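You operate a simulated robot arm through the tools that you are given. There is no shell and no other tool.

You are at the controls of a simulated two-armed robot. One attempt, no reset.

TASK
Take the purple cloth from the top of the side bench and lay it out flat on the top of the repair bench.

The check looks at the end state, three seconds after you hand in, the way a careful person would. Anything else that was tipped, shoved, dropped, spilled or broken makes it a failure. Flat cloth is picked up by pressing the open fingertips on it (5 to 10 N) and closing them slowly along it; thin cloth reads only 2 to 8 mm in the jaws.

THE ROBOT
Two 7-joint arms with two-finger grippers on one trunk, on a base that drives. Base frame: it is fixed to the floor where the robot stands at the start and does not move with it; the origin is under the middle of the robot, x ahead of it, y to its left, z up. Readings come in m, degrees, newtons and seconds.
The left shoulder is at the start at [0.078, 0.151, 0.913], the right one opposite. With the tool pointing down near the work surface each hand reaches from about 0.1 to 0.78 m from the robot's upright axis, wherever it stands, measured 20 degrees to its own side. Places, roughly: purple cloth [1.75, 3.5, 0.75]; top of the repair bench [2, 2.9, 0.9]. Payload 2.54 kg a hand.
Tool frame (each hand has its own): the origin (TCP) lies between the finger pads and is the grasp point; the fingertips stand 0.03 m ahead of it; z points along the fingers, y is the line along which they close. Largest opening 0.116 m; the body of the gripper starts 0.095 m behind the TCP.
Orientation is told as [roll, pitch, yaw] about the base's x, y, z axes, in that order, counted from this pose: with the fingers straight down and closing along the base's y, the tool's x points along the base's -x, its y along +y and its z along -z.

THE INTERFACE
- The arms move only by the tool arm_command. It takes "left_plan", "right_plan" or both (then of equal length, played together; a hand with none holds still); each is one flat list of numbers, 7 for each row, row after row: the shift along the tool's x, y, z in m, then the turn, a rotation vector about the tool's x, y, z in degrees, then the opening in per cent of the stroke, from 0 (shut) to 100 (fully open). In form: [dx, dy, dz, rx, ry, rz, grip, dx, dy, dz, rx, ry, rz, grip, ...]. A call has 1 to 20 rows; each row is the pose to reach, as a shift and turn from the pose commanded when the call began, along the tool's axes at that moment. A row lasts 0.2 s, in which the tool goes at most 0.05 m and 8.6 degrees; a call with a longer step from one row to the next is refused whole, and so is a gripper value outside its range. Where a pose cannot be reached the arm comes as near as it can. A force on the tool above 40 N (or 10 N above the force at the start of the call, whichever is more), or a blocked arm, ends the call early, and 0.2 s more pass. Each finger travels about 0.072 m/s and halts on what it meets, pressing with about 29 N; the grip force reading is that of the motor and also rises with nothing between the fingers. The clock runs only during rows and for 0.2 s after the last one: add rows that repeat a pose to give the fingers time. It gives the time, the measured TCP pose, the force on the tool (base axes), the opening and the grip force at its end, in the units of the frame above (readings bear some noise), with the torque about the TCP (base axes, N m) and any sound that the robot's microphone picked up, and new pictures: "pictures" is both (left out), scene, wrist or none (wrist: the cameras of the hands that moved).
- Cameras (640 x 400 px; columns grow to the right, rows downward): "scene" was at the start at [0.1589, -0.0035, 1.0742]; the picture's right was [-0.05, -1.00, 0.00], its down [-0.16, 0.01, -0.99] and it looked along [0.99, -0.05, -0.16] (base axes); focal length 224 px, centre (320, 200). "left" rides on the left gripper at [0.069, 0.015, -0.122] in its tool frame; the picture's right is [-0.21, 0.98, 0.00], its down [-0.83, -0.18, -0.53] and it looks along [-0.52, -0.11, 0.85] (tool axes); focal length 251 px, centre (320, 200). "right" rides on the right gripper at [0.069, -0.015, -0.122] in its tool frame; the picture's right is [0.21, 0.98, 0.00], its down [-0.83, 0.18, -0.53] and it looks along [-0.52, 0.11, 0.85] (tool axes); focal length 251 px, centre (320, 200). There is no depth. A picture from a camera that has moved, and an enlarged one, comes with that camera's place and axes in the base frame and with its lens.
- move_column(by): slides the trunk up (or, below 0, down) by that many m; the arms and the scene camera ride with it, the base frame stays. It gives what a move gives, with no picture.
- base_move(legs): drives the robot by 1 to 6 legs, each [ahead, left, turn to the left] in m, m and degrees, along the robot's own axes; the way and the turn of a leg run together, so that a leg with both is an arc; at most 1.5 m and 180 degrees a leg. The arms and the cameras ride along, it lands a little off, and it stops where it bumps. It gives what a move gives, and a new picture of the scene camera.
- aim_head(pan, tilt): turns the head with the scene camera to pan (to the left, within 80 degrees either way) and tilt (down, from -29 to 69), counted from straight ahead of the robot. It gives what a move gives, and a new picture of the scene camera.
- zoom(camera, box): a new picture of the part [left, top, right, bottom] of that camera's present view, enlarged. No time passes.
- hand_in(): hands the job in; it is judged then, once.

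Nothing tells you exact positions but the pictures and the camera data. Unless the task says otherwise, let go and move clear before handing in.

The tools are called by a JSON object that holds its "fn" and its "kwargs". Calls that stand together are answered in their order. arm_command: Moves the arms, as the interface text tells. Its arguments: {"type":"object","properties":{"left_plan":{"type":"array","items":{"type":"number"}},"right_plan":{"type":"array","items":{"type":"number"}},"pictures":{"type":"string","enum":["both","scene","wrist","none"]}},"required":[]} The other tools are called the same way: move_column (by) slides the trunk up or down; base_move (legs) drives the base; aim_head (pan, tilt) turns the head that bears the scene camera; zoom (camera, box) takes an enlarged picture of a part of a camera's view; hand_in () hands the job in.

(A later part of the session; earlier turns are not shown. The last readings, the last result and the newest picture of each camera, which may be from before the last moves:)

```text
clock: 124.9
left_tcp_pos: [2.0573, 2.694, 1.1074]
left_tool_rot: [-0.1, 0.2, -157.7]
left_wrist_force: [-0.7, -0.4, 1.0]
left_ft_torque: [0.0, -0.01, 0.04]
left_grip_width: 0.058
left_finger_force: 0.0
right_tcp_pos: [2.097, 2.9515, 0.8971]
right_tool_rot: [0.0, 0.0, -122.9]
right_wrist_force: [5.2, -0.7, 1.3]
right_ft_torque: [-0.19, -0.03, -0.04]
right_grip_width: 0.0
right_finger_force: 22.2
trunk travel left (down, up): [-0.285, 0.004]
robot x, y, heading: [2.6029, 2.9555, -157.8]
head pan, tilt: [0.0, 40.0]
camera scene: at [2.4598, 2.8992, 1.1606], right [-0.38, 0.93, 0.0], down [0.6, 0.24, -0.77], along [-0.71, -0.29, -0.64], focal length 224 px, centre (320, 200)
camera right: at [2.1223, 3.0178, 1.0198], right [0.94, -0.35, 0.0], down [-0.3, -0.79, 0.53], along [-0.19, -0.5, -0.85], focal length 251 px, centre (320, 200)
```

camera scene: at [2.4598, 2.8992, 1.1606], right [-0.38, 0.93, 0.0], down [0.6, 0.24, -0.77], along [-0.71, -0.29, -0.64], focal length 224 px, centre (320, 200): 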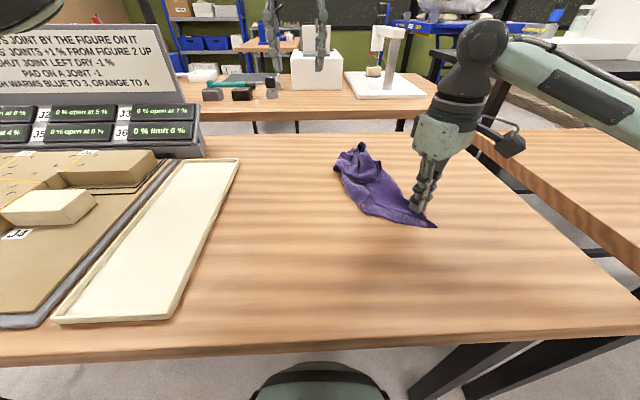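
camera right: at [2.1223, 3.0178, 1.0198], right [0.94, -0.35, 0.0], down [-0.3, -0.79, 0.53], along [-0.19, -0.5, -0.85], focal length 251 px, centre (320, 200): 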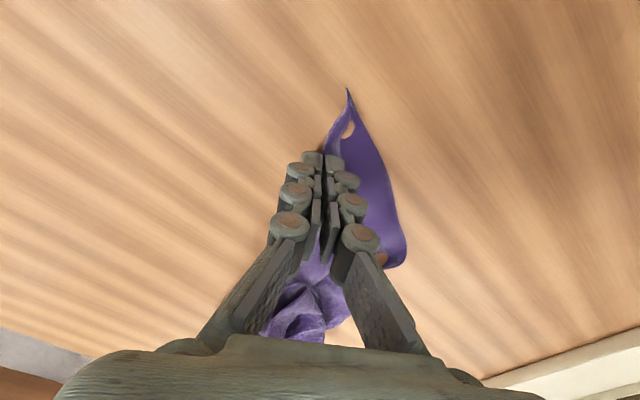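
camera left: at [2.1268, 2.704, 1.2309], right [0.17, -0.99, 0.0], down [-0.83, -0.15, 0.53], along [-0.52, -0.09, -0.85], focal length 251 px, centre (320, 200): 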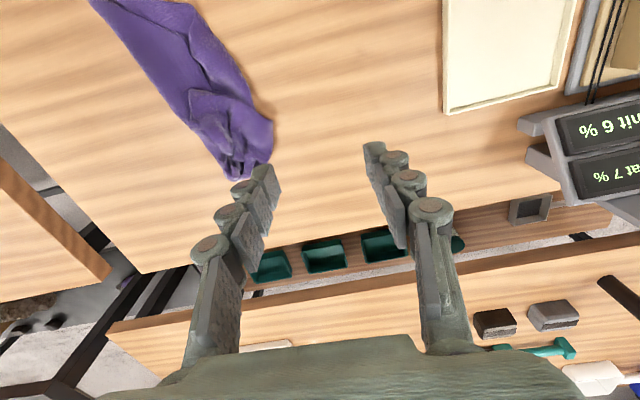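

The tips slid over the thin cloth. I reopen, shift further onto the cloth and do a proper press-pinch.

{"fn": "arm_command", "kwargs": {"right_plan": [0, 0, -0.005, 0, 0, 0, 8, 0, 0, -0.02, 0, 0, 0, 15, -0.01, 0.008, -0.035, 0, 0, 0, 25, -0.02, 0.016, -0.035, 0, 0, 0, 40, -0.025, 0.02, -0.035, 0, 0, 0, 50, -0.025, 0.02, -0.035, 0, 0, 0, 55, -0.025, 0.02, -0.035, 0, 0, 0, 55], "pictures": "wrist"}}

```text
clock: 126.5
left_tcp_pos: [2.0582, 2.6944, 1.107]
left_tool_rot: [0.1, 0.0, -157.7]
left_wrist_force: [-0.2, -0.7, 0.7]
left_ft_torque: [0.0, 0.0, -0.02]
left_grip_width: 0.0579
left_finger_force: 0.0
right_tcp_pos: [2.1002, 2.9175, 0.9308]
right_tool_rot: [0.1, -0.1, -122.8]
right_wrist_force: [0.0, 0.5, -1.1]
right_ft_torque: [0.04, -0.03, 0.0]
right_grip_width: 0.064
right_finger_force: 0.0
trunk travel left (down, up): [-0.285, 0.004]
robot x, y, heading: [2.6023, 2.9583, -157.8]
head pan, tilt: [0.0, 40.0]
camera right: at [2.1252, 2.9849, 1.0532], right [0.94, -0.35, 0.0], down [-0.3, -0.79, 0.53], along [-0.19, -0.5, -0.85], focal length 251 px, centre (320, 200)
```

right: 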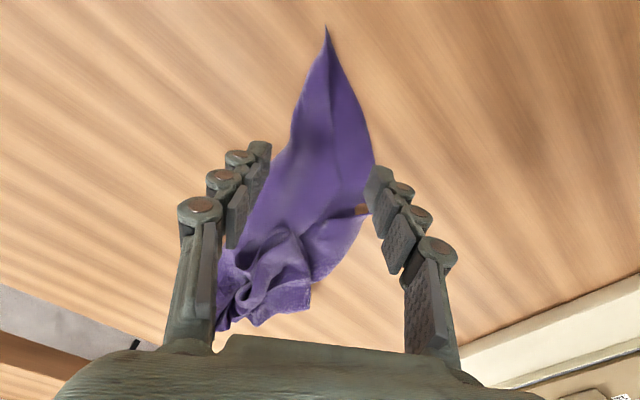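

{"fn": "arm_command", "kwargs": {"right_plan": [-0.008, 0.003, 0.015, 0, 0, 0, 46, -0.015, 0.005, 0.03, 0, 0, 0, 40, -0.015, 0.005, 0.038, 0, 0, 0, 40, -0.015, 0.005, 0.04, 0, 0, 0, 40, -0.015, 0.005, 0.041, 0, 0, 0, 40], "pictures": "wrist"}}

```text
clock: 127.7
left_tcp_pos: [2.0575, 2.6945, 1.1096]
left_tool_rot: [0.0, 0.0, -157.7]
left_wrist_force: [-0.6, -0.2, -0.2]
left_ft_torque: [0.0, -0.02, 0.01]
left_grip_width: 0.0579
left_finger_force: 0.1
right_tcp_pos: [2.0952, 2.9026, 0.8908]
right_tool_rot: [0.0, -0.2, -122.9]
right_wrist_force: [-1.2, -1.3, 9.1]
right_ft_torque: [0.07, 0.24, 0.05]
right_grip_width: 0.0472
right_finger_force: 0.9
trunk travel left (down, up): [-0.285, 0.004]
robot x, y, heading: [2.6016, 2.9541, -157.8]
head pan, tilt: [0.0, 40.0]
camera right: at [2.1217, 2.9693, 1.0134], right [0.94, -0.35, 0.0], down [-0.3, -0.79, 0.54], along [-0.19, -0.5, -0.84], focal length 251 px, centre (320, 200)
```

right: 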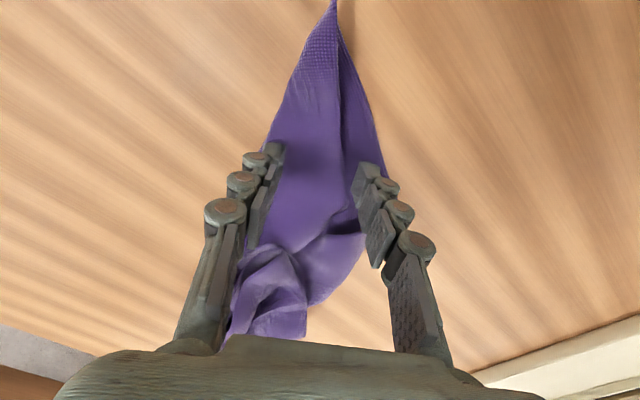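

Pressing 9 N with both fingertips on the cloth. I close slowly.

{"fn": "arm_command", "kwargs": {"right_plan": [0, 0, 0, 0, 0, 0, 38, 0, 0, -0.0004, 0, 0, 0, 35, 0, 0, -0.0007, 0, 0, 0, 32, 0, 0, -0.001, 0, 0, 0, 29, 0, 0, -0.001, 0, 0, 0, 26, 0, 0, -0.001, 0, 0, 0, 23, 0, 0, -0.001, 0, 0, 0, 20, 0, 0, -0.001, 0, 0, 0, 17, 0, 0, -0.001, 0, 0, 0, 14, 0, 0, -0.001, 0, 0, 0, 11, 0, 0, -0.001, 0, 0, 0, 8, 0, 0, -0.001, 0, 0, 0, 5, 0, 0, -0.001, 0, 0, 0, 2, 0, 0, -0.001, 0, 0, 0, 0, 0, 0, -0.001, 0, 0, 0, 0], "pictures": "wrist"}}

```text
clock: 130.9
left_tcp_pos: [2.0583, 2.6926, 1.1086]
left_tool_rot: [0.1, 0.1, -157.7]
left_wrist_force: [0.9, -0.2, 1.3]
left_ft_torque: [0.0, -0.02, -0.01]
left_grip_width: 0.0578
left_finger_force: 0.0
right_tcp_pos: [2.0958, 2.9038, 0.8911]
right_tool_rot: [0.0, -0.1, -122.9]
right_wrist_force: [-0.4, 0.6, -0.1]
right_ft_torque: [-0.03, -0.06, -0.02]
right_grip_width: 0.0058
right_finger_force: 36.5
trunk travel left (down, up): [-0.285, 0.004]
robot x, y, heading: [2.6029, 2.9589, -157.9]
head pan, tilt: [0.0, 40.0]
camera right: at [2.1215, 2.9704, 1.0139], right [0.94, -0.35, 0.0], down [-0.3, -0.79, 0.54], along [-0.19, -0.5, -0.84], focal length 251 px, centre (320, 200)
```

right: 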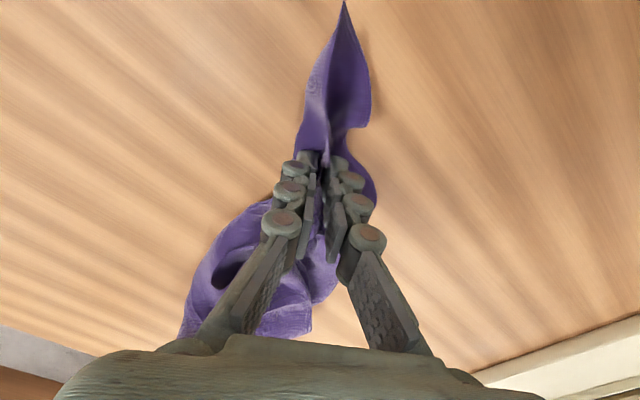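

Firm (5.8 mm). I lift slowly and high.

{"fn": "arm_command", "kwargs": {"right_plan": [0, 0, -0.01, 0, 0, 0, 0, 0, 0, -0.02, 0, 0, 0, 0, 0, 0, -0.04, 0, 0, 0, 0, 0, 0, -0.06, 0, 0, 0, 0, 0, 0, -0.08, 0, 0, 0, 0, 0, 0, -0.1, 0, 0, 0, 0, 0, 0, -0.12, 0, 0, 0, 0, 0, 0, -0.14, 0, 0, 0, 0, 0, 0, -0.16, 0, 0, 0, 0, 0, 0, -0.18, 0, 0, 0, 0, 0, 0, -0.2, 0, 0, 0, 0, 0, 0, -0.22, 0, 0, 0, 0, 0, 0, -0.24, 0, 0, 0, 0, 0, 0, -0.26, 0, 0, 0, 0, 0, 0, -0.28, 0, 0, 0, 0, 0, 0, -0.3, 0, 0, 0, 0, 0, 0, -0.32, 0, 0, 0, 0, 0, 0, -0.33, 0, 0, 0, 0], "pictures": "both"}}

```text
clock: 134.7
left_tcp_pos: [2.059, 2.6941, 1.1083]
left_tool_rot: [0.1, 0.1, -157.7]
left_wrist_force: [-0.1, 0.3, 0.7]
left_ft_torque: [-0.03, -0.01, -0.01]
left_grip_width: 0.058
left_finger_force: 0.1
right_tcp_pos: [2.099, 2.9069, 1.221]
right_tool_rot: [0.0, 0.0, -122.9]
right_wrist_force: [0.6, -0.2, -2.2]
right_ft_torque: [-0.04, 0.04, -0.02]
right_grip_width: 0.0044
right_finger_force: 35.4
trunk travel left (down, up): [-0.285, 0.004]
robot x, y, heading: [2.6043, 2.9549, -158.1]
head pan, tilt: [0.0, 40.0]
camera scene: at [2.4599, 2.8992, 1.1606], right [-0.38, 0.93, 0.0], down [0.6, 0.24, -0.77], along [-0.71, -0.29, -0.64], focal length 224 px, centre (320, 200)
camera right: at [2.1242, 2.9724, 1.3439], right [0.94, -0.35, 0.0], down [-0.3, -0.79, 0.54], along [-0.19, -0.5, -0.84], focal length 251 px, centre (320, 200)
```

scene: 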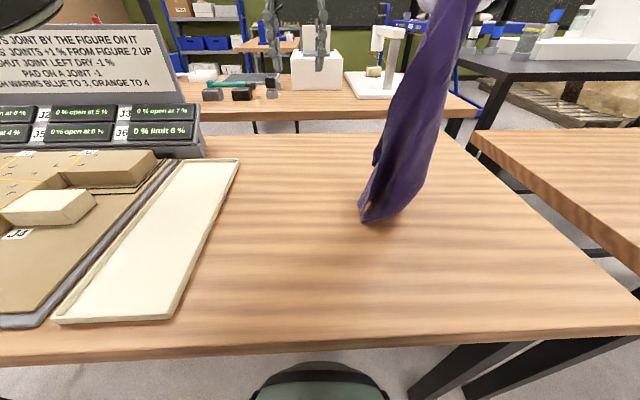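
right: 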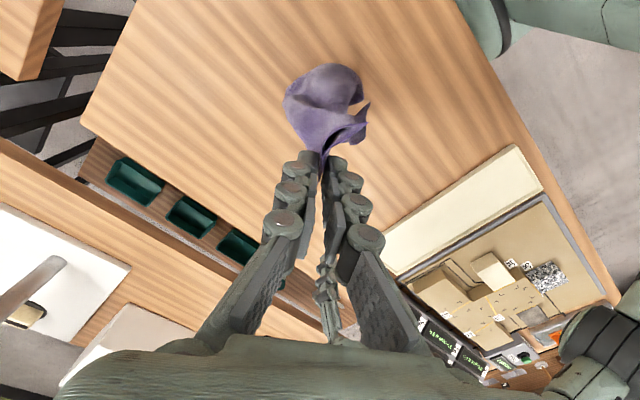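

The cloth hangs open from its corner. I check it from the other cameras.

{"fn": "zoom", "kwargs": {"camera": "left", "box": [0, 0, 640, 400]}}

{"fn": "aim_head", "kwargs": {"pan": -10, "tilt": 20}}

```text
1.00 times, centred on (320, 200) of left (not enlarged: the box is as wide or as high as the picture)
camera zoom: at [2.1263, 2.7048, 1.2308], right [0.17, -0.99, 0.0], down [-0.83, -0.15, 0.53], along [-0.52, -0.09, -0.85], focal length 251 px, centre (320, 200)
```

zoom: 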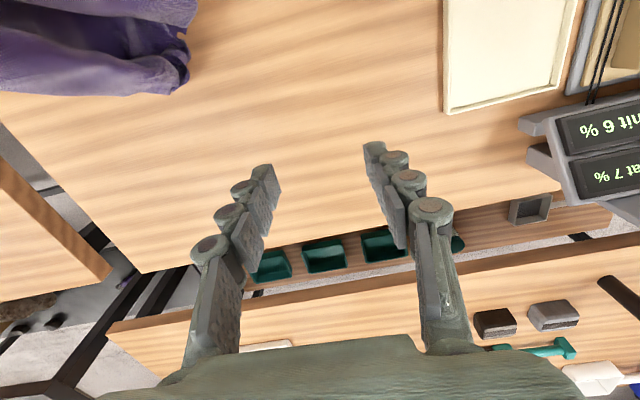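

```text
clock: 135.6
left_tcp_pos: [2.0573, 2.6931, 1.1078]
left_tool_rot: [-0.1, 0.2, -157.8]
left_wrist_force: [0.1, -0.5, -0.6]
left_ft_torque: [0.02, 0.01, 0.01]
left_grip_width: 0.0579
left_finger_force: 0.1
right_tcp_pos: [2.0986, 2.9055, 1.2217]
right_tool_rot: [0.0, 0.0, -122.9]
right_wrist_force: [-0.9, -0.7, 3.6]
right_ft_torque: [0.01, 0.0, -0.01]
right_grip_width: 0.0009
right_finger_force: 30.3
trunk travel left (down, up): [-0.285, 0.004]
robot x, y, heading: [2.6044, 2.9541, -157.8]
head pan, tilt: [-10.0, 20.0]
camera scene: at [2.4475, 2.9116, 1.1919], right [-0.21, 0.98, 0.0], down [0.34, 0.07, -0.94], along [-0.92, -0.2, -0.34], focal length 224 px, centre (320, 200)
```

scene: 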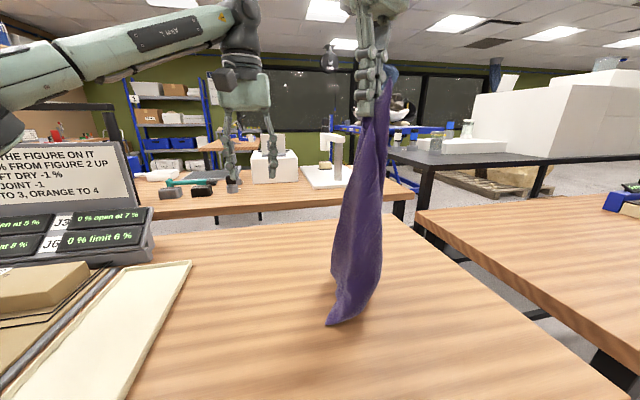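

I lay it down now away from me: the lower end near me, the hand moving forward as it comes down, with the left hand moved aside.

{"fn": "arm_command", "kwargs": {"right_plan": [0.0184, 0.0129, 0, 0, 0, 0, 0, 0.0368, 0.0259, 0, 0, 0, 0, 0, 0.0552, 0.0388, 0, 0, 0, 0, 0, 0.0736, 0.0518, 0, 0, 0, 0, 0, 0.0568, 0.0399, 0.02, 0, 0, 0, 0, 0.0399, 0.0281, 0.04, 0, 0, 0, 0, 0.023, 0.0162, 0.06, 0, 0, 0, 0, 0.0061, 0.0043, 0.08, 0, 0, 0, 0, -0.0107, -0.0075, 0.1, 0, 0, 0, 0, -0.0276, -0.0194, 0.12, 0, 0, 0, 0, -0.0445, -0.0313, 0.14, 0, 0, 0, 0, -0.0614, -0.0431, 0.16, 0, 0, 0, 0, -0.0782, -0.055, 0.18, 0, 0, 0, 0, -0.0951, -0.0669, 0.2, 0, 0, 0, 0, -0.112, -0.0787, 0.22, 0, 0, 0, 0, -0.1288, -0.0906, 0.24, 0, 0, 0, 0, -0.1457, -0.1024, 0.26, 0, 0, 0, 0, -0.1626, -0.1143, 0.28, 0, 0, 0, 0, -0.1795, -0.1262, 0.3, 0, 0, 0, 0, -0.1963, -0.138, 0.318, 0, 0, 0, 0], "left_plan": [0, 0.02, 0, 0, 0, 0, 50, 0, 0.04, 0, 0, 0, 0, 50, 0, 0.06, 0, 0, 0, 0, 50, 0, 0.08, 0, 0, 0, 0, 50, 0, 0.1, 0, 0, 0, 0, 50, 0, 0.12, 0, 0, 0, 0, 50, 0, 0.14, 0, 0, 0, 0, 50, 0, 0.16, 0, 0, 0, 0, 50, 0, 0.16, 0, 0, 0, 0, 50, 0, 0.16, 0, 0, 0, 0, 50, 0, 0.16, 0, 0, 0, 0, 50, 0, 0.16, 0, 0, 0, 0, 50, 0, 0.16, 0, 0, 0, 0, 50, 0, 0.16, 0, 0, 0, 0, 50, 0, 0.16, 0, 0, 0, 0, 50, 0, 0.16, 0, 0, 0, 0, 50, 0, 0.16, 0, 0, 0, 0, 50, 0, 0.16, 0, 0, 0, 0, 50, 0, 0.16, 0, 0, 0, 0, 50, 0, 0.16, 0, 0, 0, 0, 50], "pictures": "both"}}

{"fn": "aim_head", "kwargs": {"pan": 0, "tilt": 40}}

```text
clock: 139.8
left_tcp_pos: [2.1225, 2.5468, 1.1081]
left_tool_rot: [0.0, 0.1, -157.7]
left_wrist_force: [0.4, -0.3, -1.0]
left_ft_torque: [-0.03, 0.01, -0.04]
left_grip_width: 0.0582
left_finger_force: 0.1
right_tcp_pos: [1.8748, 2.8147, 0.9025]
right_tool_rot: [0.0, 0.0, -123.1]
right_wrist_force: [-0.9, 0.3, -1.3]
right_ft_torque: [-0.04, -0.06, -0.01]
right_grip_width: 0.0044
right_finger_force: 36.7
trunk travel left (down, up): [-0.285, 0.004]
robot x, y, heading: [2.6056, 2.9562, -158.1]
head pan, tilt: [-10.0, 20.0]
camera scene: at [2.4474, 2.9113, 1.192], right [-0.21, 0.98, 0.0], down [0.33, 0.07, -0.94], along [-0.92, -0.2, -0.34], focal length 224 px, centre (320, 200)
camera right: at [1.9012, 2.881, 1.0251], right [0.94, -0.35, 0.0], down [-0.3, -0.79, 0.53], along [-0.19, -0.5, -0.85], focal length 251 px, centre (320, 200)
camera left: at [2.1913, 2.5589, 1.2304], right [0.17, -0.99, 0.0], down [-0.83, -0.15, 0.53], along [-0.52, -0.09, -0.85], focal length 251 px, centre (320, 200)
```

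scene: 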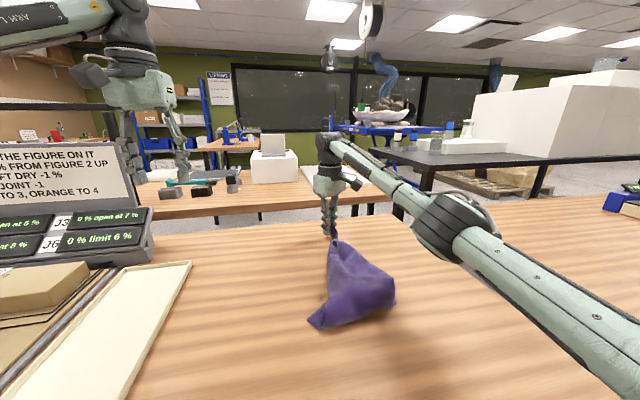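
right: 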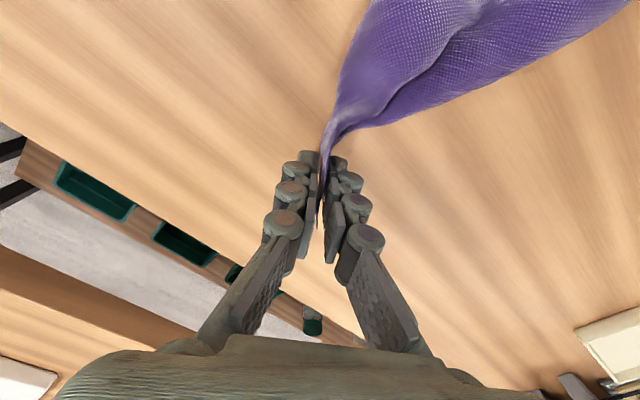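
left: 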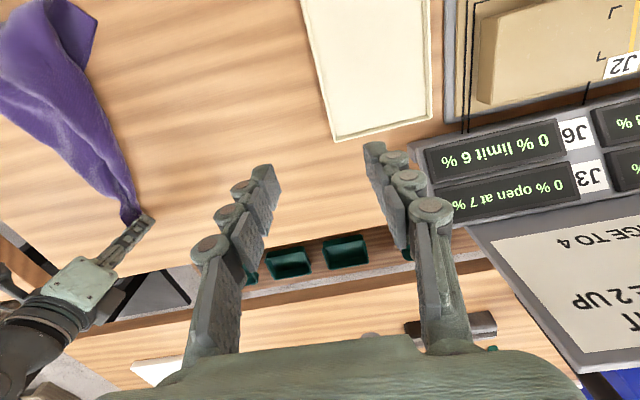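

```text
clock: 140.6
left_tcp_pos: [2.1232, 2.5489, 1.1081]
left_tool_rot: [0.0, 0.1, -157.8]
left_wrist_force: [0.1, 1.3, -0.5]
left_ft_torque: [-0.01, 0.02, 0.02]
left_grip_width: 0.0578
left_finger_force: 0.1
right_tcp_pos: [1.8762, 2.8149, 0.9017]
right_tool_rot: [0.0, -0.1, -122.9]
right_wrist_force: [0.5, -0.6, 2.1]
right_ft_torque: [0.05, 0.07, 0.02]
right_grip_width: 0.0007
right_finger_force: 27.8
trunk travel left (down, up): [-0.285, 0.004]
robot x, y, heading: [2.6031, 2.9517, -157.8]
head pan, tilt: [0.0, 40.0]
camera scene: at [2.4598, 2.8992, 1.1607], right [-0.38, 0.93, 0.0], down [0.6, 0.24, -0.77], along [-0.71, -0.29, -0.64], focal length 224 px, centre (320, 200)
```

scene: 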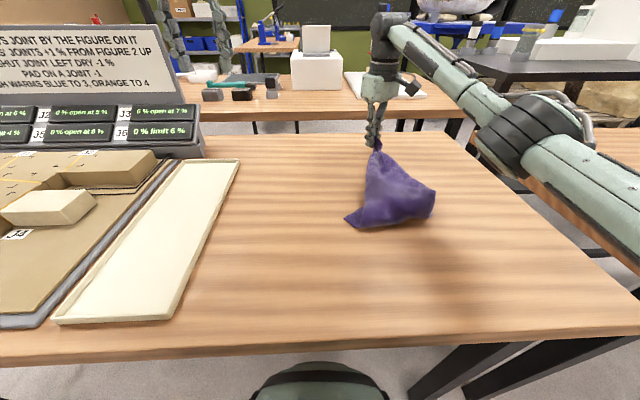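

{"fn": "zoom", "kwargs": {"camera": "scene", "box": [325, 130, 455, 240]}}

{"fn": "zoom", "kwargs": {"camera": "left", "box": [0, 0, 200, 230]}}

```text
3.64 times, centred on (390, 185) of scene
camera zoom: at [2.4598, 2.8992, 1.1607], right [-0.38, 0.93, 0.0], down [0.6, 0.24, -0.77], along [-0.71, -0.29, -0.64], focal length 813 px, centre (66, 254)
```

zoom: 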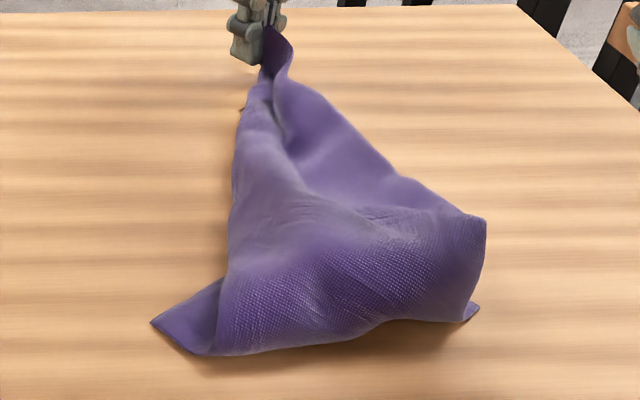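

```text
1.74 times, centred on (100, 115) of left
camera zoom: at [2.1915, 2.5593, 1.2307], right [0.17, -0.99, 0.0], down [-0.83, -0.15, 0.53], along [-0.52, -0.09, -0.85], focal length 437 px, centre (703, 348)
```

zoom: 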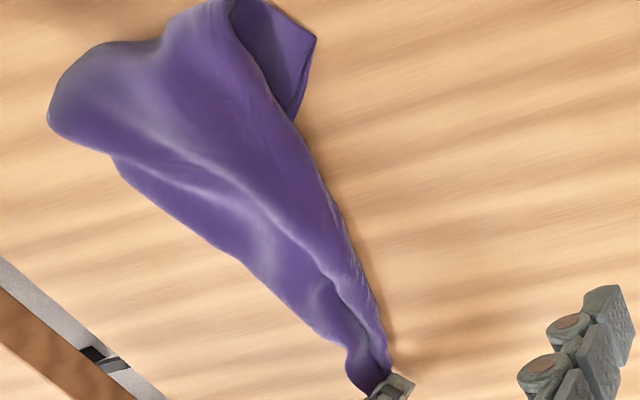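

The near part is tucked under because the stroke was too short. I lift it again by the same corner, bring it to the near-left, and re-lay with a longer diagonal stroke.

{"fn": "arm_command", "kwargs": {"right_plan": [0.0138, 0.0207, -0.0284, 0, 0, 0, 0, 0.0277, 0.0414, -0.0569, 0, 0, 0, 0, 0.0415, 0.0621, -0.0853, 0, 0, 0, 0, 0.0553, 0.0827, -0.1137, 0, 0, 0, 0, 0.0692, 0.1034, -0.1421, 0, 0, 0, 0, 0.083, 0.1241, -0.1706, 0, 0, 0, 0, 0.0969, 0.1448, -0.199, 0, 0, 0, 0, 0.1107, 0.1655, -0.2274, 0, 0, 0, 0, 0.1245, 0.1862, -0.2559, 0, 0, 0, 0, 0.1384, 0.2069, -0.2843, 0, 0, 0, 0, 0.1522, 0.2275, -0.3127, 0, 0, 0, 0, 0.166, 0.2482, -0.3411, 0, 0, 0, 0, 0.1799, 0.2689, -0.3696, 0, 0, 0, 0, 0.1937, 0.2896, -0.398, 0, 0, 0, 0, 0.1937, 0.2896, -0.398, 0, 0, 0, 0], "pictures": "both"}}

```text
clock: 143.8
left_tcp_pos: [2.1208, 2.5474, 1.107]
left_tool_rot: [0.1, 0.2, -157.7]
left_wrist_force: [0.3, 0.3, 0.0]
left_ft_torque: [-0.03, -0.03, -0.01]
left_grip_width: 0.0581
left_finger_force: 0.1
right_tcp_pos: [2.2224, 2.8244, 1.3004]
right_tool_rot: [0.1, 0.0, -123.0]
right_wrist_force: [0.3, 0.0, 4.5]
right_ft_torque: [0.05, 0.03, -0.01]
right_grip_width: 0.0022
right_finger_force: 33.5
trunk travel left (down, up): [-0.285, 0.004]
robot x, y, heading: [2.6023, 2.9572, -158.0]
head pan, tilt: [0.0, 40.0]
camera scene: at [2.4589, 2.8991, 1.1604], right [-0.38, 0.93, 0.0], down [0.6, 0.24, -0.77], along [-0.71, -0.29, -0.64], focal length 224 px, centre (320, 200)
camera right: at [2.2477, 2.8906, 1.4233], right [0.94, -0.35, 0.0], down [-0.3, -0.79, 0.53], along [-0.19, -0.5, -0.85], focal length 251 px, centre (320, 200)
```

scene: 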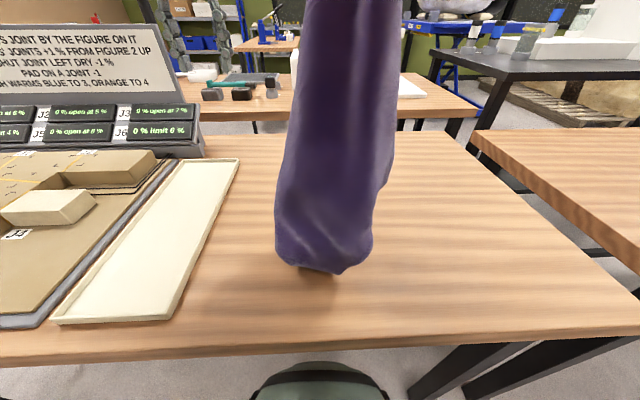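
right: 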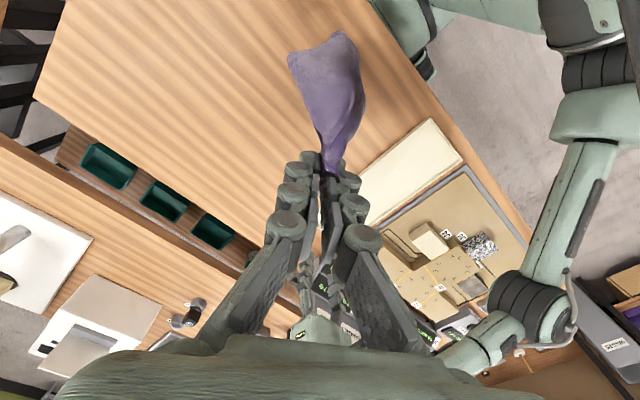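

It hangs at full length with its lower end just on the wood near me. I lay it along an arc toward the far right.

{"fn": "arm_command", "kwargs": {"right_plan": [0, 0, 0.012, 0, 0, 0, 0, -0.0044, -0.0393, 0.0137, 0, 0, 0, 0, -0.0087, -0.0782, 0.0217, 0, 0, 0, 0, -0.0129, -0.1166, 0.03, 0, 0, 0, 0, -0.0171, -0.1541, 0.0415, 0, 0, 0, 0, -0.0211, -0.1904, 0.0532, 0, 0, 0, 0, -0.025, -0.2253, 0.069, 0, 0, 0, 0, -0.0286, -0.2585, 0.0866, 0, 0, 0, 0, -0.0321, -0.2896, 0.107, 0, 0, 0, 0, -0.0353, -0.3186, 0.1289, 0, 0, 0, 0, -0.0382, -0.3452, 0.1572, 0, 0, 0, 0, -0.0409, -0.3691, 0.1876, 0, 0, 0, 0, -0.0432, -0.3902, 0.22, 0, 0, 0, 0, -0.0452, -0.4084, 0.2541, 0, 0, 0, 0, -0.0469, -0.4234, 0.2895, 0, 0, 0, 0, -0.0482, -0.4352, 0.3261, 0, 0, 0, 0, -0.0491, -0.4437, 0.3636, 0, 0, 0, 0, -0.0497, -0.4489, 0.4, 0, 0, 0, 0, -0.0497, -0.4489, 0.4, 0, 0, 0, 0], "pictures": "both"}}

```text
clock: 147.8
left_tcp_pos: [2.1227, 2.548, 1.1079]
left_tool_rot: [0.0, 0.1, -157.7]
left_wrist_force: [0.7, 0.0, -0.5]
left_ft_torque: [0.0, 0.03, 0.0]
left_grip_width: 0.058
left_finger_force: 0.0
right_tcp_pos: [1.8192, 3.0221, 0.899]
right_tool_rot: [-0.1, -0.1, -122.9]
right_wrist_force: [0.4, 0.7, -2.2]
right_ft_torque: [0.02, 0.04, -0.01]
right_grip_width: 0.0056
right_finger_force: 38.5
trunk travel left (down, up): [-0.285, 0.004]
robot x, y, heading: [2.6014, 2.9573, -157.9]
head pan, tilt: [0.0, 40.0]
camera scene: at [2.46, 2.8991, 1.1607], right [-0.38, 0.93, 0.0], down [0.6, 0.24, -0.77], along [-0.71, -0.29, -0.64], focal length 224 px, centre (320, 200)
camera right: at [1.845, 3.0886, 1.0231], right [0.94, -0.35, 0.0], down [-0.3, -0.79, 0.54], along [-0.19, -0.5, -0.84], focal length 251 px, centre (320, 200)
```

scene: 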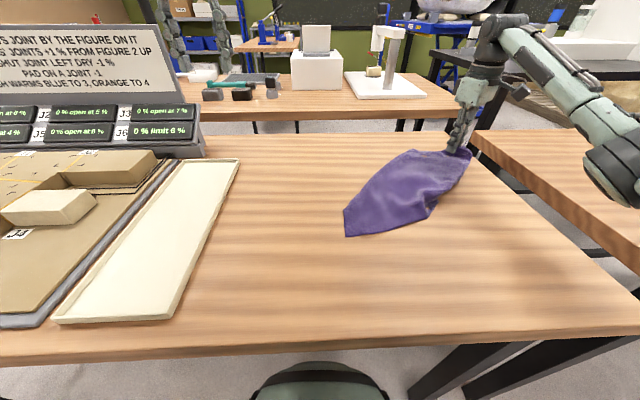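
right: 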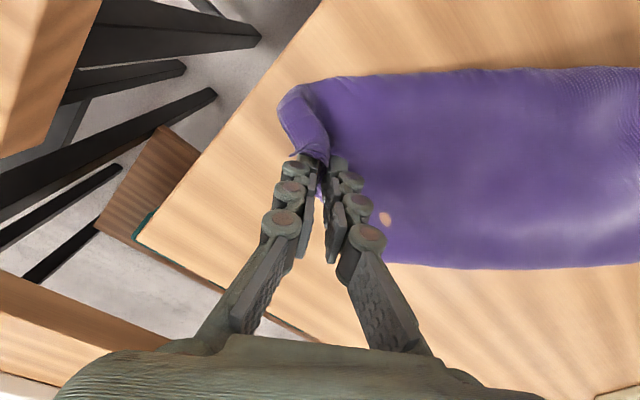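

{"fn": "zoom", "kwargs": {"camera": "scene", "box": [330, 130, 490, 245]}}

{"fn": "zoom", "kwargs": {"camera": "right", "box": [260, 40, 640, 290]}}

```text
3.48 times, centred on (410, 188) of scene
camera zoom: at [2.46, 2.8991, 1.1607], right [-0.38, 0.93, 0.0], down [0.6, 0.24, -0.77], along [-0.71, -0.29, -0.64], focal length 778 px, centre (7, 244)
```

zoom: 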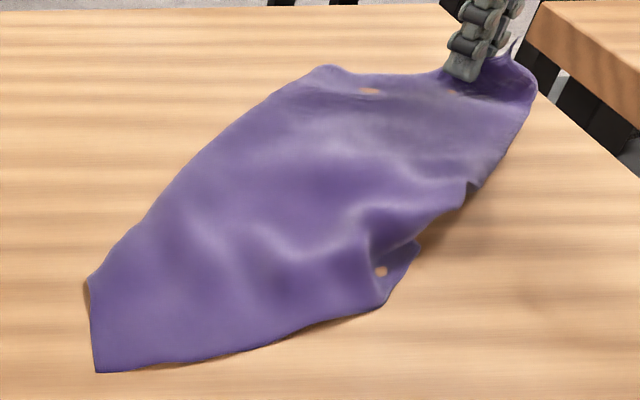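

```text
1.60 times, centred on (450, 165) of right
camera zoom: at [1.845, 3.0886, 1.0231], right [0.94, -0.35, 0.0], down [-0.3, -0.79, 0.54], along [-0.19, -0.5, -0.84], focal length 402 px, centre (112, 256)
```

zoom: 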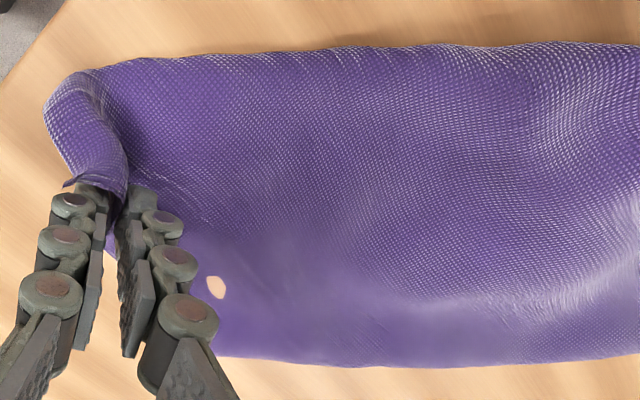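

This is far better: the top is one smooth layer, but both side corners are tucked underneath, one just peeking out on the near side. I lift the held corner a bit and shift left, to expose that peeking corner for the left hand.

{"fn": "arm_command", "kwargs": {"right_plan": [0, 0, -0.02, 0, 0, 0, 0, -0.0096, 0.0136, -0.04, 0, 0, 0, 0, -0.0192, 0.0273, -0.06, 0, 0, 0, 0, -0.0288, 0.0409, -0.08, 0, 0, 0, 0, -0.0383, 0.0545, -0.1, 0, 0, 0, 0, -0.0479, 0.0682, -0.12, 0, 0, 0, 0, -0.0575, 0.0818, -0.13, 0, 0, 0, 0, -0.0575, 0.0818, -0.13, 0, 0, 0, 0], "pictures": "both"}}

{"fn": "zoom", "kwargs": {"camera": "scene", "box": [310, 110, 480, 245]}}

```text
clock: 149.6
left_tcp_pos: [2.1217, 2.5478, 1.1089]
left_tool_rot: [-0.1, 0.1, -157.7]
left_wrist_force: [1.2, -1.5, 0.2]
left_ft_torque: [0.0, 0.01, -0.02]
left_grip_width: 0.0579
left_finger_force: 0.1
right_tcp_pos: [1.8586, 2.9288, 1.0316]
right_tool_rot: [0.1, -0.1, -122.9]
right_wrist_force: [-0.9, -0.7, -2.6]
right_ft_torque: [0.0, 0.01, 0.01]
right_grip_width: 0.006
right_finger_force: 38.8
trunk travel left (down, up): [-0.285, 0.004]
robot x, y, heading: [2.6018, 2.9562, -157.9]
head pan, tilt: [0.0, 40.0]
camera scene: at [2.4597, 2.8993, 1.1606], right [-0.38, 0.93, 0.0], down [0.6, 0.24, -0.77], along [-0.71, -0.29, -0.64], focal length 224 px, centre (320, 200)
camera right: at [1.8835, 2.9958, 1.1542], right [0.94, -0.35, 0.0], down [-0.3, -0.79, 0.54], along [-0.19, -0.5, -0.84], focal length 251 px, centre (320, 200)
```

scene: 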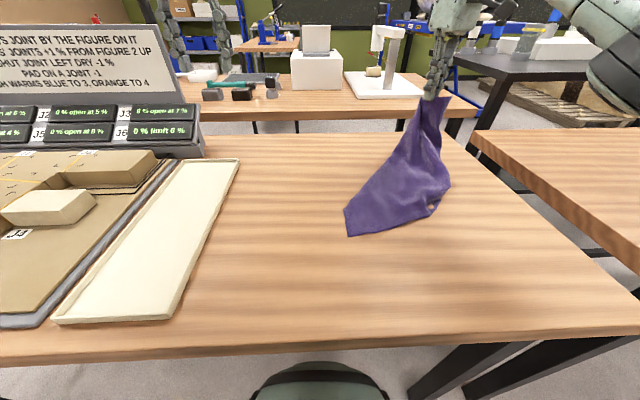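
right: 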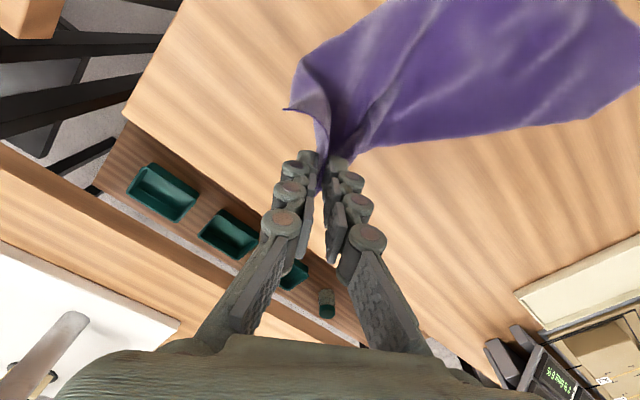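

```text
2.96 times, centred on (395, 178) of scene
camera zoom: at [2.4597, 2.8993, 1.1606], right [-0.38, 0.93, 0.0], down [0.6, 0.24, -0.77], along [-0.71, -0.29, -0.64], focal length 663 px, centre (98, 267)
```

zoom: 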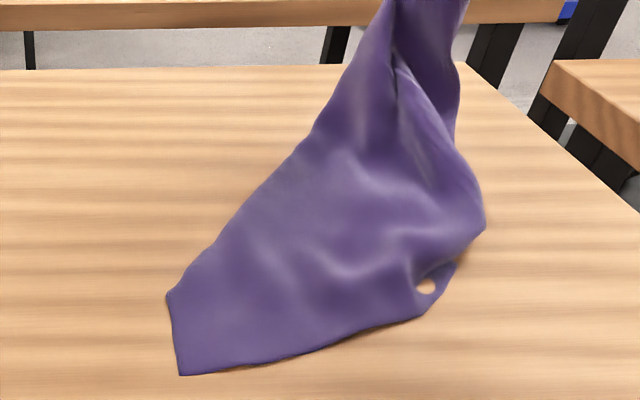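

{"fn": "arm_command", "kwargs": {"right_plan": [-0.0115, 0.0164, 0.01, 0, 0, 0, 0, -0.023, 0.0327, 0.02, 0, 0, 0, 0, -0.0345, 0.0491, 0.03, 0, 0, 0, 0, -0.046, 0.0654, 0.04, 0, 0, 0, 0, -0.0575, 0.0818, 0.05, 0, 0, 0, 0, -0.069, 0.0982, 0.06, 0, 0, 0, 0, -0.0805, 0.1145, 0.07, 0, 0, 0, 0, -0.092, 0.1309, 0.08, 0, 0, 0, 0, -0.1035, 0.1472, 0.08, 0, 0, 0, 0, -0.115, 0.1636, 0.08, 0, 0, 0, 0, -0.1265, 0.18, 0.08, 0, 0, 0, 0, -0.138, 0.1963, 0.08, 0, 0, 0, 0, -0.138, 0.1963, 0.08, 0, 0, 0, 0], "pictures": "both"}}

{"fn": "zoom", "kwargs": {"camera": "scene", "box": [290, 110, 460, 245]}}

```text
clock: 152.4
left_tcp_pos: [2.1223, 2.5468, 1.1081]
left_tool_rot: [0.0, 0.1, -157.7]
left_wrist_force: [-0.4, -0.3, -0.3]
left_ft_torque: [0.0, 0.0, 0.0]
left_grip_width: 0.0581
left_finger_force: 0.2
right_tcp_pos: [1.9472, 2.7077, 0.9502]
right_tool_rot: [0.0, -0.1, -122.9]
right_wrist_force: [0.6, -0.8, -1.7]
right_ft_torque: [0.01, 0.0, 0.01]
right_grip_width: 0.0061
right_finger_force: 38.0
trunk travel left (down, up): [-0.285, 0.004]
robot x, y, heading: [2.5991, 2.9549, -158.1]
head pan, tilt: [0.0, 40.0]
camera scene: at [2.4597, 2.8993, 1.1606], right [-0.38, 0.93, 0.0], down [0.6, 0.24, -0.77], along [-0.71, -0.29, -0.64], focal length 224 px, centre (320, 200)
camera right: at [1.972, 2.7732, 1.0729], right [0.94, -0.35, 0.0], down [-0.3, -0.79, 0.53], along [-0.19, -0.5, -0.84], focal length 251 px, centre (320, 200)
```

scene: 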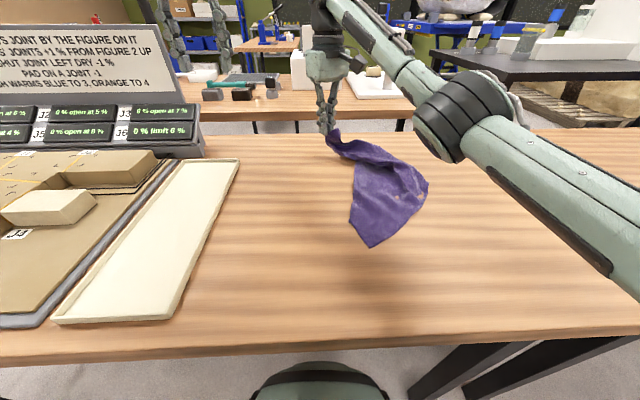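
right: 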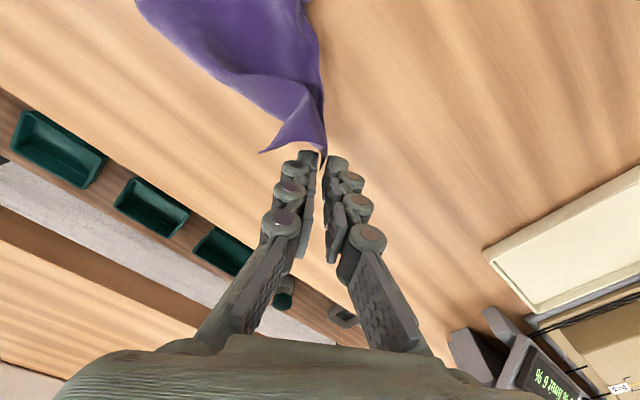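

```text
2.96 times, centred on (375, 178) of scene
camera zoom: at [2.4597, 2.8993, 1.1606], right [-0.38, 0.93, 0.0], down [0.6, 0.24, -0.77], along [-0.71, -0.29, -0.64], focal length 663 px, centre (157, 267)
```

zoom: 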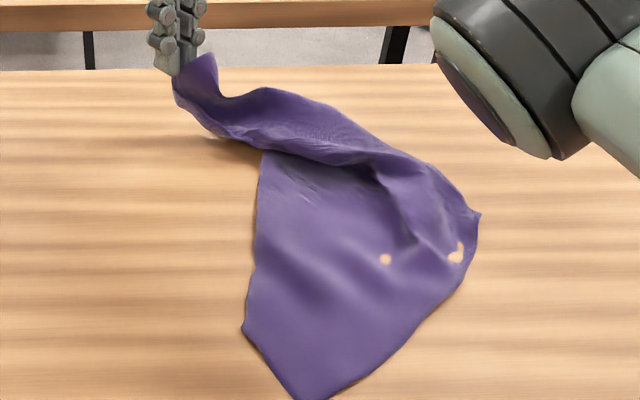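

The corner I hold is now at the far left, and another corner points out at the right, about [fwd 0.58, right 0.25]. I set this one down and release it, so that each hand can then take the corner on its own side.

{"fn": "arm_command", "kwargs": {"right_plan": [0, 0, 0.02, 0, 0, 0, 0, 0, 0, 0.04, 0, 0, 0, 0, 0, 0, 0.056, 0, 0, 0, 0, 0, 0, 0.056, 0, 0, 0, 6, 0, 0, 0.056, 0, 0, 0, 12, 0, 0, 0.056, 0, 0, 0, 20, 0, 0, 0.056, 0, 0, 0, 28, 0, 0, 0.05, 0, 0, 0, 34, 0, 0, 0.02, 0, 0, 0, 40, 0, 0, -0.02, 0, 0, 0, 46, 0, 0, -0.06, 0, 0, 0, 50, 0, 0, -0.1, 0, 0, 0, 50, 0, 0, -0.14, 0, 0, 0, 50], "pictures": "wrist"}}

```text
clock: 155.2
left_tcp_pos: [2.123, 2.5477, 1.1087]
left_tool_rot: [-0.1, 0.0, -157.7]
left_wrist_force: [1.5, 0.9, -0.5]
left_ft_torque: [0.0, 0.0, 0.02]
left_grip_width: 0.0579
left_finger_force: 0.0
right_tcp_pos: [1.9601, 2.7231, 1.0832]
right_tool_rot: [0.1, 0.1, -122.8]
right_wrist_force: [-0.4, 0.0, 0.0]
right_ft_torque: [0.03, 0.02, 0.06]
right_grip_width: 0.0579
right_finger_force: 0.1
right hand out of reach, approached as far as the arm can: row 12, 13
trunk travel left (down, up): [-0.285, 0.004]
robot x, y, heading: [2.6041, 2.9541, -157.7]
head pan, tilt: [0.0, 40.0]
camera right: at [1.9852, 2.7884, 1.2061], right [0.94, -0.35, 0.0], down [-0.3, -0.79, 0.53], along [-0.19, -0.5, -0.85], focal length 251 px, centre (320, 200)
```

right: 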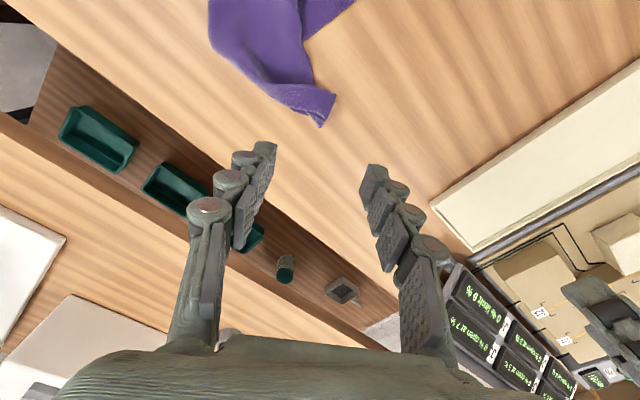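

{"fn": "arm_command", "kwargs": {"right_plan": [0.0361, -0.0127, -0.0111, 0, 0, 3.9, 50, 0.0721, -0.0253, -0.0222, 0, 0, 7.8, 60, 0.1082, -0.038, -0.0333, 0, 0, 11.7, 70, 0.1443, -0.0507, -0.0444, 0, 0, 15.5, 80, 0.1803, -0.0633, -0.0555, 0, 0, 19.4, 80, 0.2164, -0.076, -0.0667, 0, 0, 23.3, 80, 0.2525, -0.0887, -0.0778, 0, 0, 27.2, 80, 0.2885, -0.1013, -0.0889, 0, 0, 31.1, 80, 0.3246, -0.114, -0.1, 0, 0, 35, 80, 0.3246, -0.114, -0.1, 0, 0, 35, 80], "pictures": "both"}}

{"fn": "zoom", "kwargs": {"camera": "scene", "box": [290, 110, 460, 255]}}

```text
clock: 157.4
left_tcp_pos: [2.1224, 2.5463, 1.108]
left_tool_rot: [0.0, 0.1, -157.8]
left_wrist_force: [-1.1, 0.1, -0.6]
left_ft_torque: [-0.01, -0.01, 0.01]
left_grip_width: 0.0579
left_finger_force: 0.0
right_tcp_pos: [2.0386, 3.0547, 1.1827]
right_tool_rot: [0.1, 0.0, -158.0]
right_wrist_force: [-0.1, -0.1, 0.3]
right_ft_torque: [0.02, -0.02, 0.02]
right_grip_width: 0.0926
right_finger_force: 0.1
right hand out of reach, approached as far as the arm can: row 1, 2
trunk travel left (down, up): [-0.285, 0.004]
robot x, y, heading: [2.6041, 2.9534, -158.0]
head pan, tilt: [0.0, 40.0]
camera scene: at [2.4595, 2.8988, 1.1605], right [-0.38, 0.93, 0.0], down [0.6, 0.24, -0.77], along [-0.71, -0.29, -0.64], focal length 224 px, centre (320, 200)
camera right: at [2.0981, 3.0954, 1.3046], right [0.57, -0.82, 0.0], down [-0.7, -0.48, 0.53], along [-0.44, -0.3, -0.85], focal length 251 px, centre (320, 200)
```

scene: 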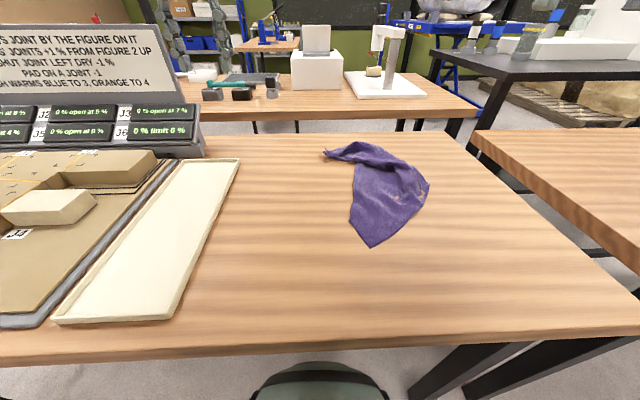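
right: 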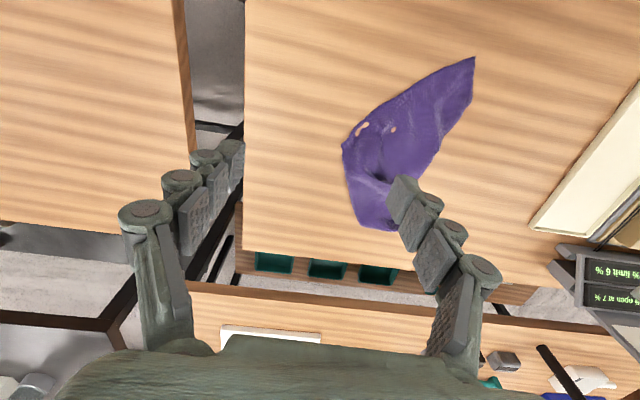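

```text
2.76 times, centred on (375, 182) of scene
camera zoom: at [2.4595, 2.8988, 1.1605], right [-0.38, 0.93, 0.0], down [0.6, 0.24, -0.77], along [-0.71, -0.29, -0.64], focal length 617 px, centre (168, 248)
```

zoom: 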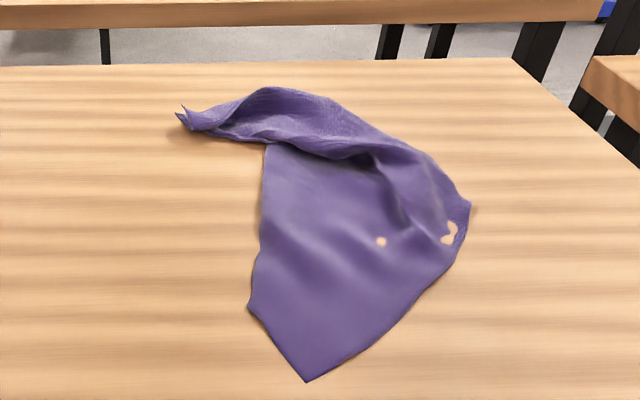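

{"fn": "zoom", "kwargs": {"camera": "right", "box": [330, 40, 490, 240]}}

{"fn": "zoom", "kwargs": {"camera": "left", "box": [0, 0, 320, 200]}}

```text
2.00 times, centred on (410, 140) of right
camera zoom: at [2.0981, 3.0954, 1.3046], right [0.57, -0.82, 0.0], down [-0.7, -0.48, 0.53], along [-0.44, -0.3, -0.85], focal length 503 px, centre (140, 320)
```

zoom: 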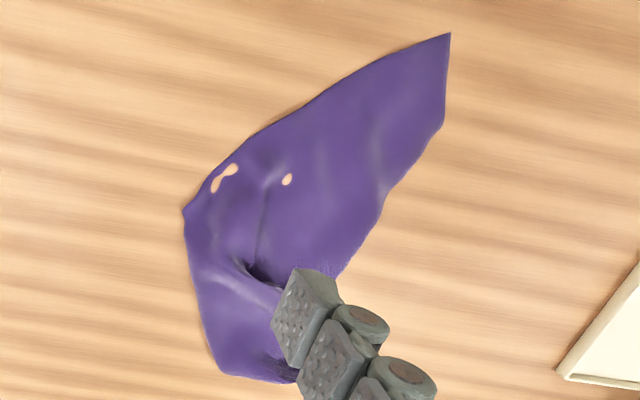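

```text
2.00 times, centred on (160, 100) of left
camera zoom: at [2.1911, 2.5588, 1.2303], right [0.17, -0.99, 0.0], down [-0.83, -0.15, 0.53], along [-0.52, -0.09, -0.85], focal length 503 px, centre (640, 400)
```

zoom: 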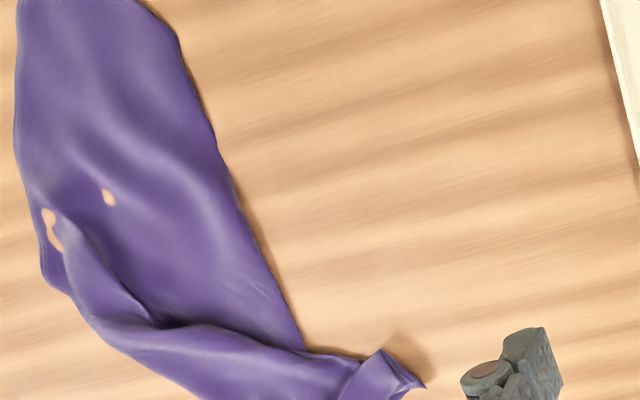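

Now I understand the layout: three corners A [2.216,2.887], X [1.987,2.971] and C [1.936,2.696] already lie in proper relation, and only the fourth corner is tucked under on the left. I'll pinch the long hem X–C with both hands, lift so the sheet hangs clean, and re-lay it. The right hand goes to X first.

{"fn": "arm_command", "kwargs": {"right_plan": [-0.0134, 0.017, 0.034, 0, 0, 6, 80, -0.0269, 0.034, 0.068, 0, 0, 12.1, 75, -0.0403, 0.051, 0.102, 0, 0, 18.1, 70, -0.0537, 0.068, 0.136, 0, 0, 24.2, 65, -0.0671, 0.085, 0.17, 0, 0, 30.2, 65, -0.0806, 0.102, 0.205, 0, 0, 36.3, 65, -0.094, 0.119, 0.24, 0, 0, 42.3, 65, -0.094, 0.119, 0.24, 0, 0, 42.3, 65], "pictures": "both"}}

```text
clock: 159.2
left_tcp_pos: [2.1222, 2.5488, 1.1094]
left_tool_rot: [0.1, 0.2, -157.7]
left_wrist_force: [0.4, -0.2, 0.1]
left_ft_torque: [0.04, 0.02, -0.02]
left_grip_width: 0.058
left_finger_force: 0.1
right_tcp_pos: [1.9956, 2.9086, 0.9442]
right_tool_rot: [0.0, 0.0, 159.8]
right_wrist_force: [0.2, 0.0, -0.3]
right_ft_torque: [-0.01, 0.01, 0.01]
right_grip_width: 0.0755
right_finger_force: 0.0
trunk travel left (down, up): [-0.285, 0.004]
robot x, y, heading: [2.6032, 2.9589, -157.7]
head pan, tilt: [0.0, 40.0]
camera scene: at [2.46, 2.8993, 1.1607], right [-0.38, 0.93, 0.0], down [0.6, 0.24, -0.77], along [-0.71, -0.29, -0.64], focal length 224 px, centre (320, 200)
camera right: at [2.0661, 2.8998, 1.0666], right [-0.14, -0.99, 0.0], down [-0.84, 0.12, 0.53], along [-0.53, 0.07, -0.85], focal length 251 px, centre (320, 200)
```

scene: 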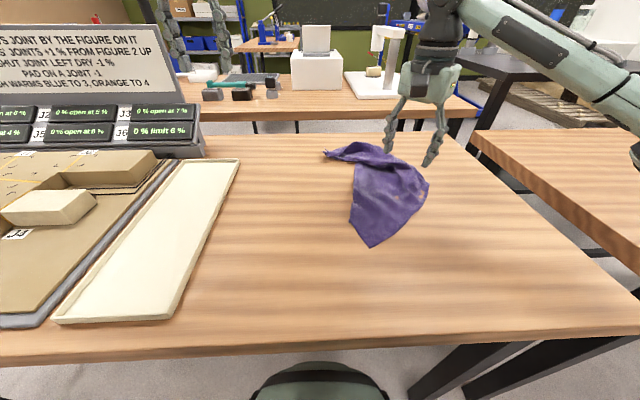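
right: 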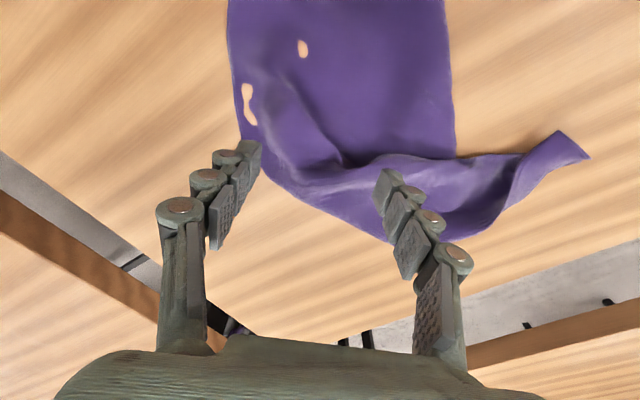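

{"fn": "zoom", "kwargs": {"camera": "right", "box": [200, 0, 620, 260]}}

```text
1.52 times, centred on (410, 130) of right
camera zoom: at [2.0661, 2.8998, 1.0666], right [-0.14, -0.99, 0.0], down [-0.84, 0.12, 0.53], along [-0.53, 0.07, -0.85], focal length 383 px, centre (183, 307)
```

zoom: 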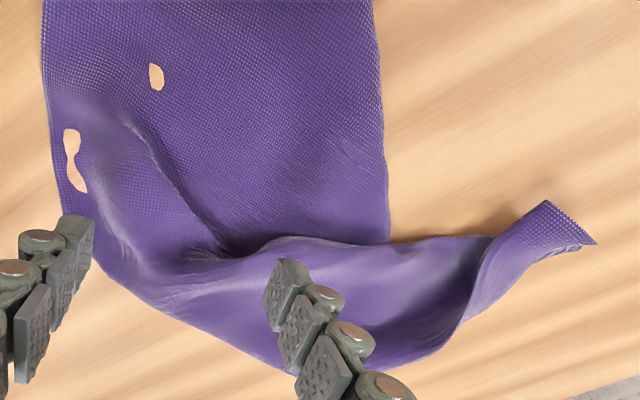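

The hem X–C and its pleat are clear. I lower the right hand to press at X.

{"fn": "arm_command", "kwargs": {"right_plan": [0, 0, 0.02, 0, 0, 0, 65, 0, 0, 0.04, 0, 0, 0, 65, 0, 0, 0.052, 0, 0, 0, 65, 0, 0, 0.056, 0, 0, 0, 65, 0, 0, 0.058, 0, 0, 0, 65, 0, 0, 0.058, 0, 0, 0, 65], "pictures": "wrist"}}

```text
clock: 160.6
left_tcp_pos: [2.122, 2.5483, 1.1088]
left_tool_rot: [0.0, 0.1, -157.7]
left_wrist_force: [-0.6, -0.4, 0.7]
left_ft_torque: [0.0, -0.01, 0.01]
left_grip_width: 0.0579
left_finger_force: 0.1
right_tcp_pos: [1.9974, 2.9105, 0.8879]
right_tool_rot: [0.1, -0.1, 159.8]
right_wrist_force: [-1.5, 0.3, 8.5]
right_ft_torque: [-0.33, 0.18, -0.09]
right_grip_width: 0.0765
right_finger_force: 1.1
trunk travel left (down, up): [-0.285, 0.004]
robot x, y, heading: [2.6002, 2.9572, -157.8]
head pan, tilt: [0.0, 40.0]
camera right: at [2.0695, 2.9018, 1.0103], right [-0.14, -0.99, 0.0], down [-0.84, 0.12, 0.54], along [-0.53, 0.07, -0.84], focal length 251 px, centre (320, 200)
```

right: 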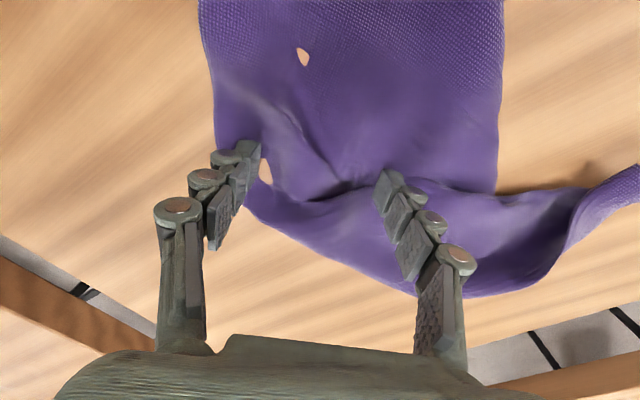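

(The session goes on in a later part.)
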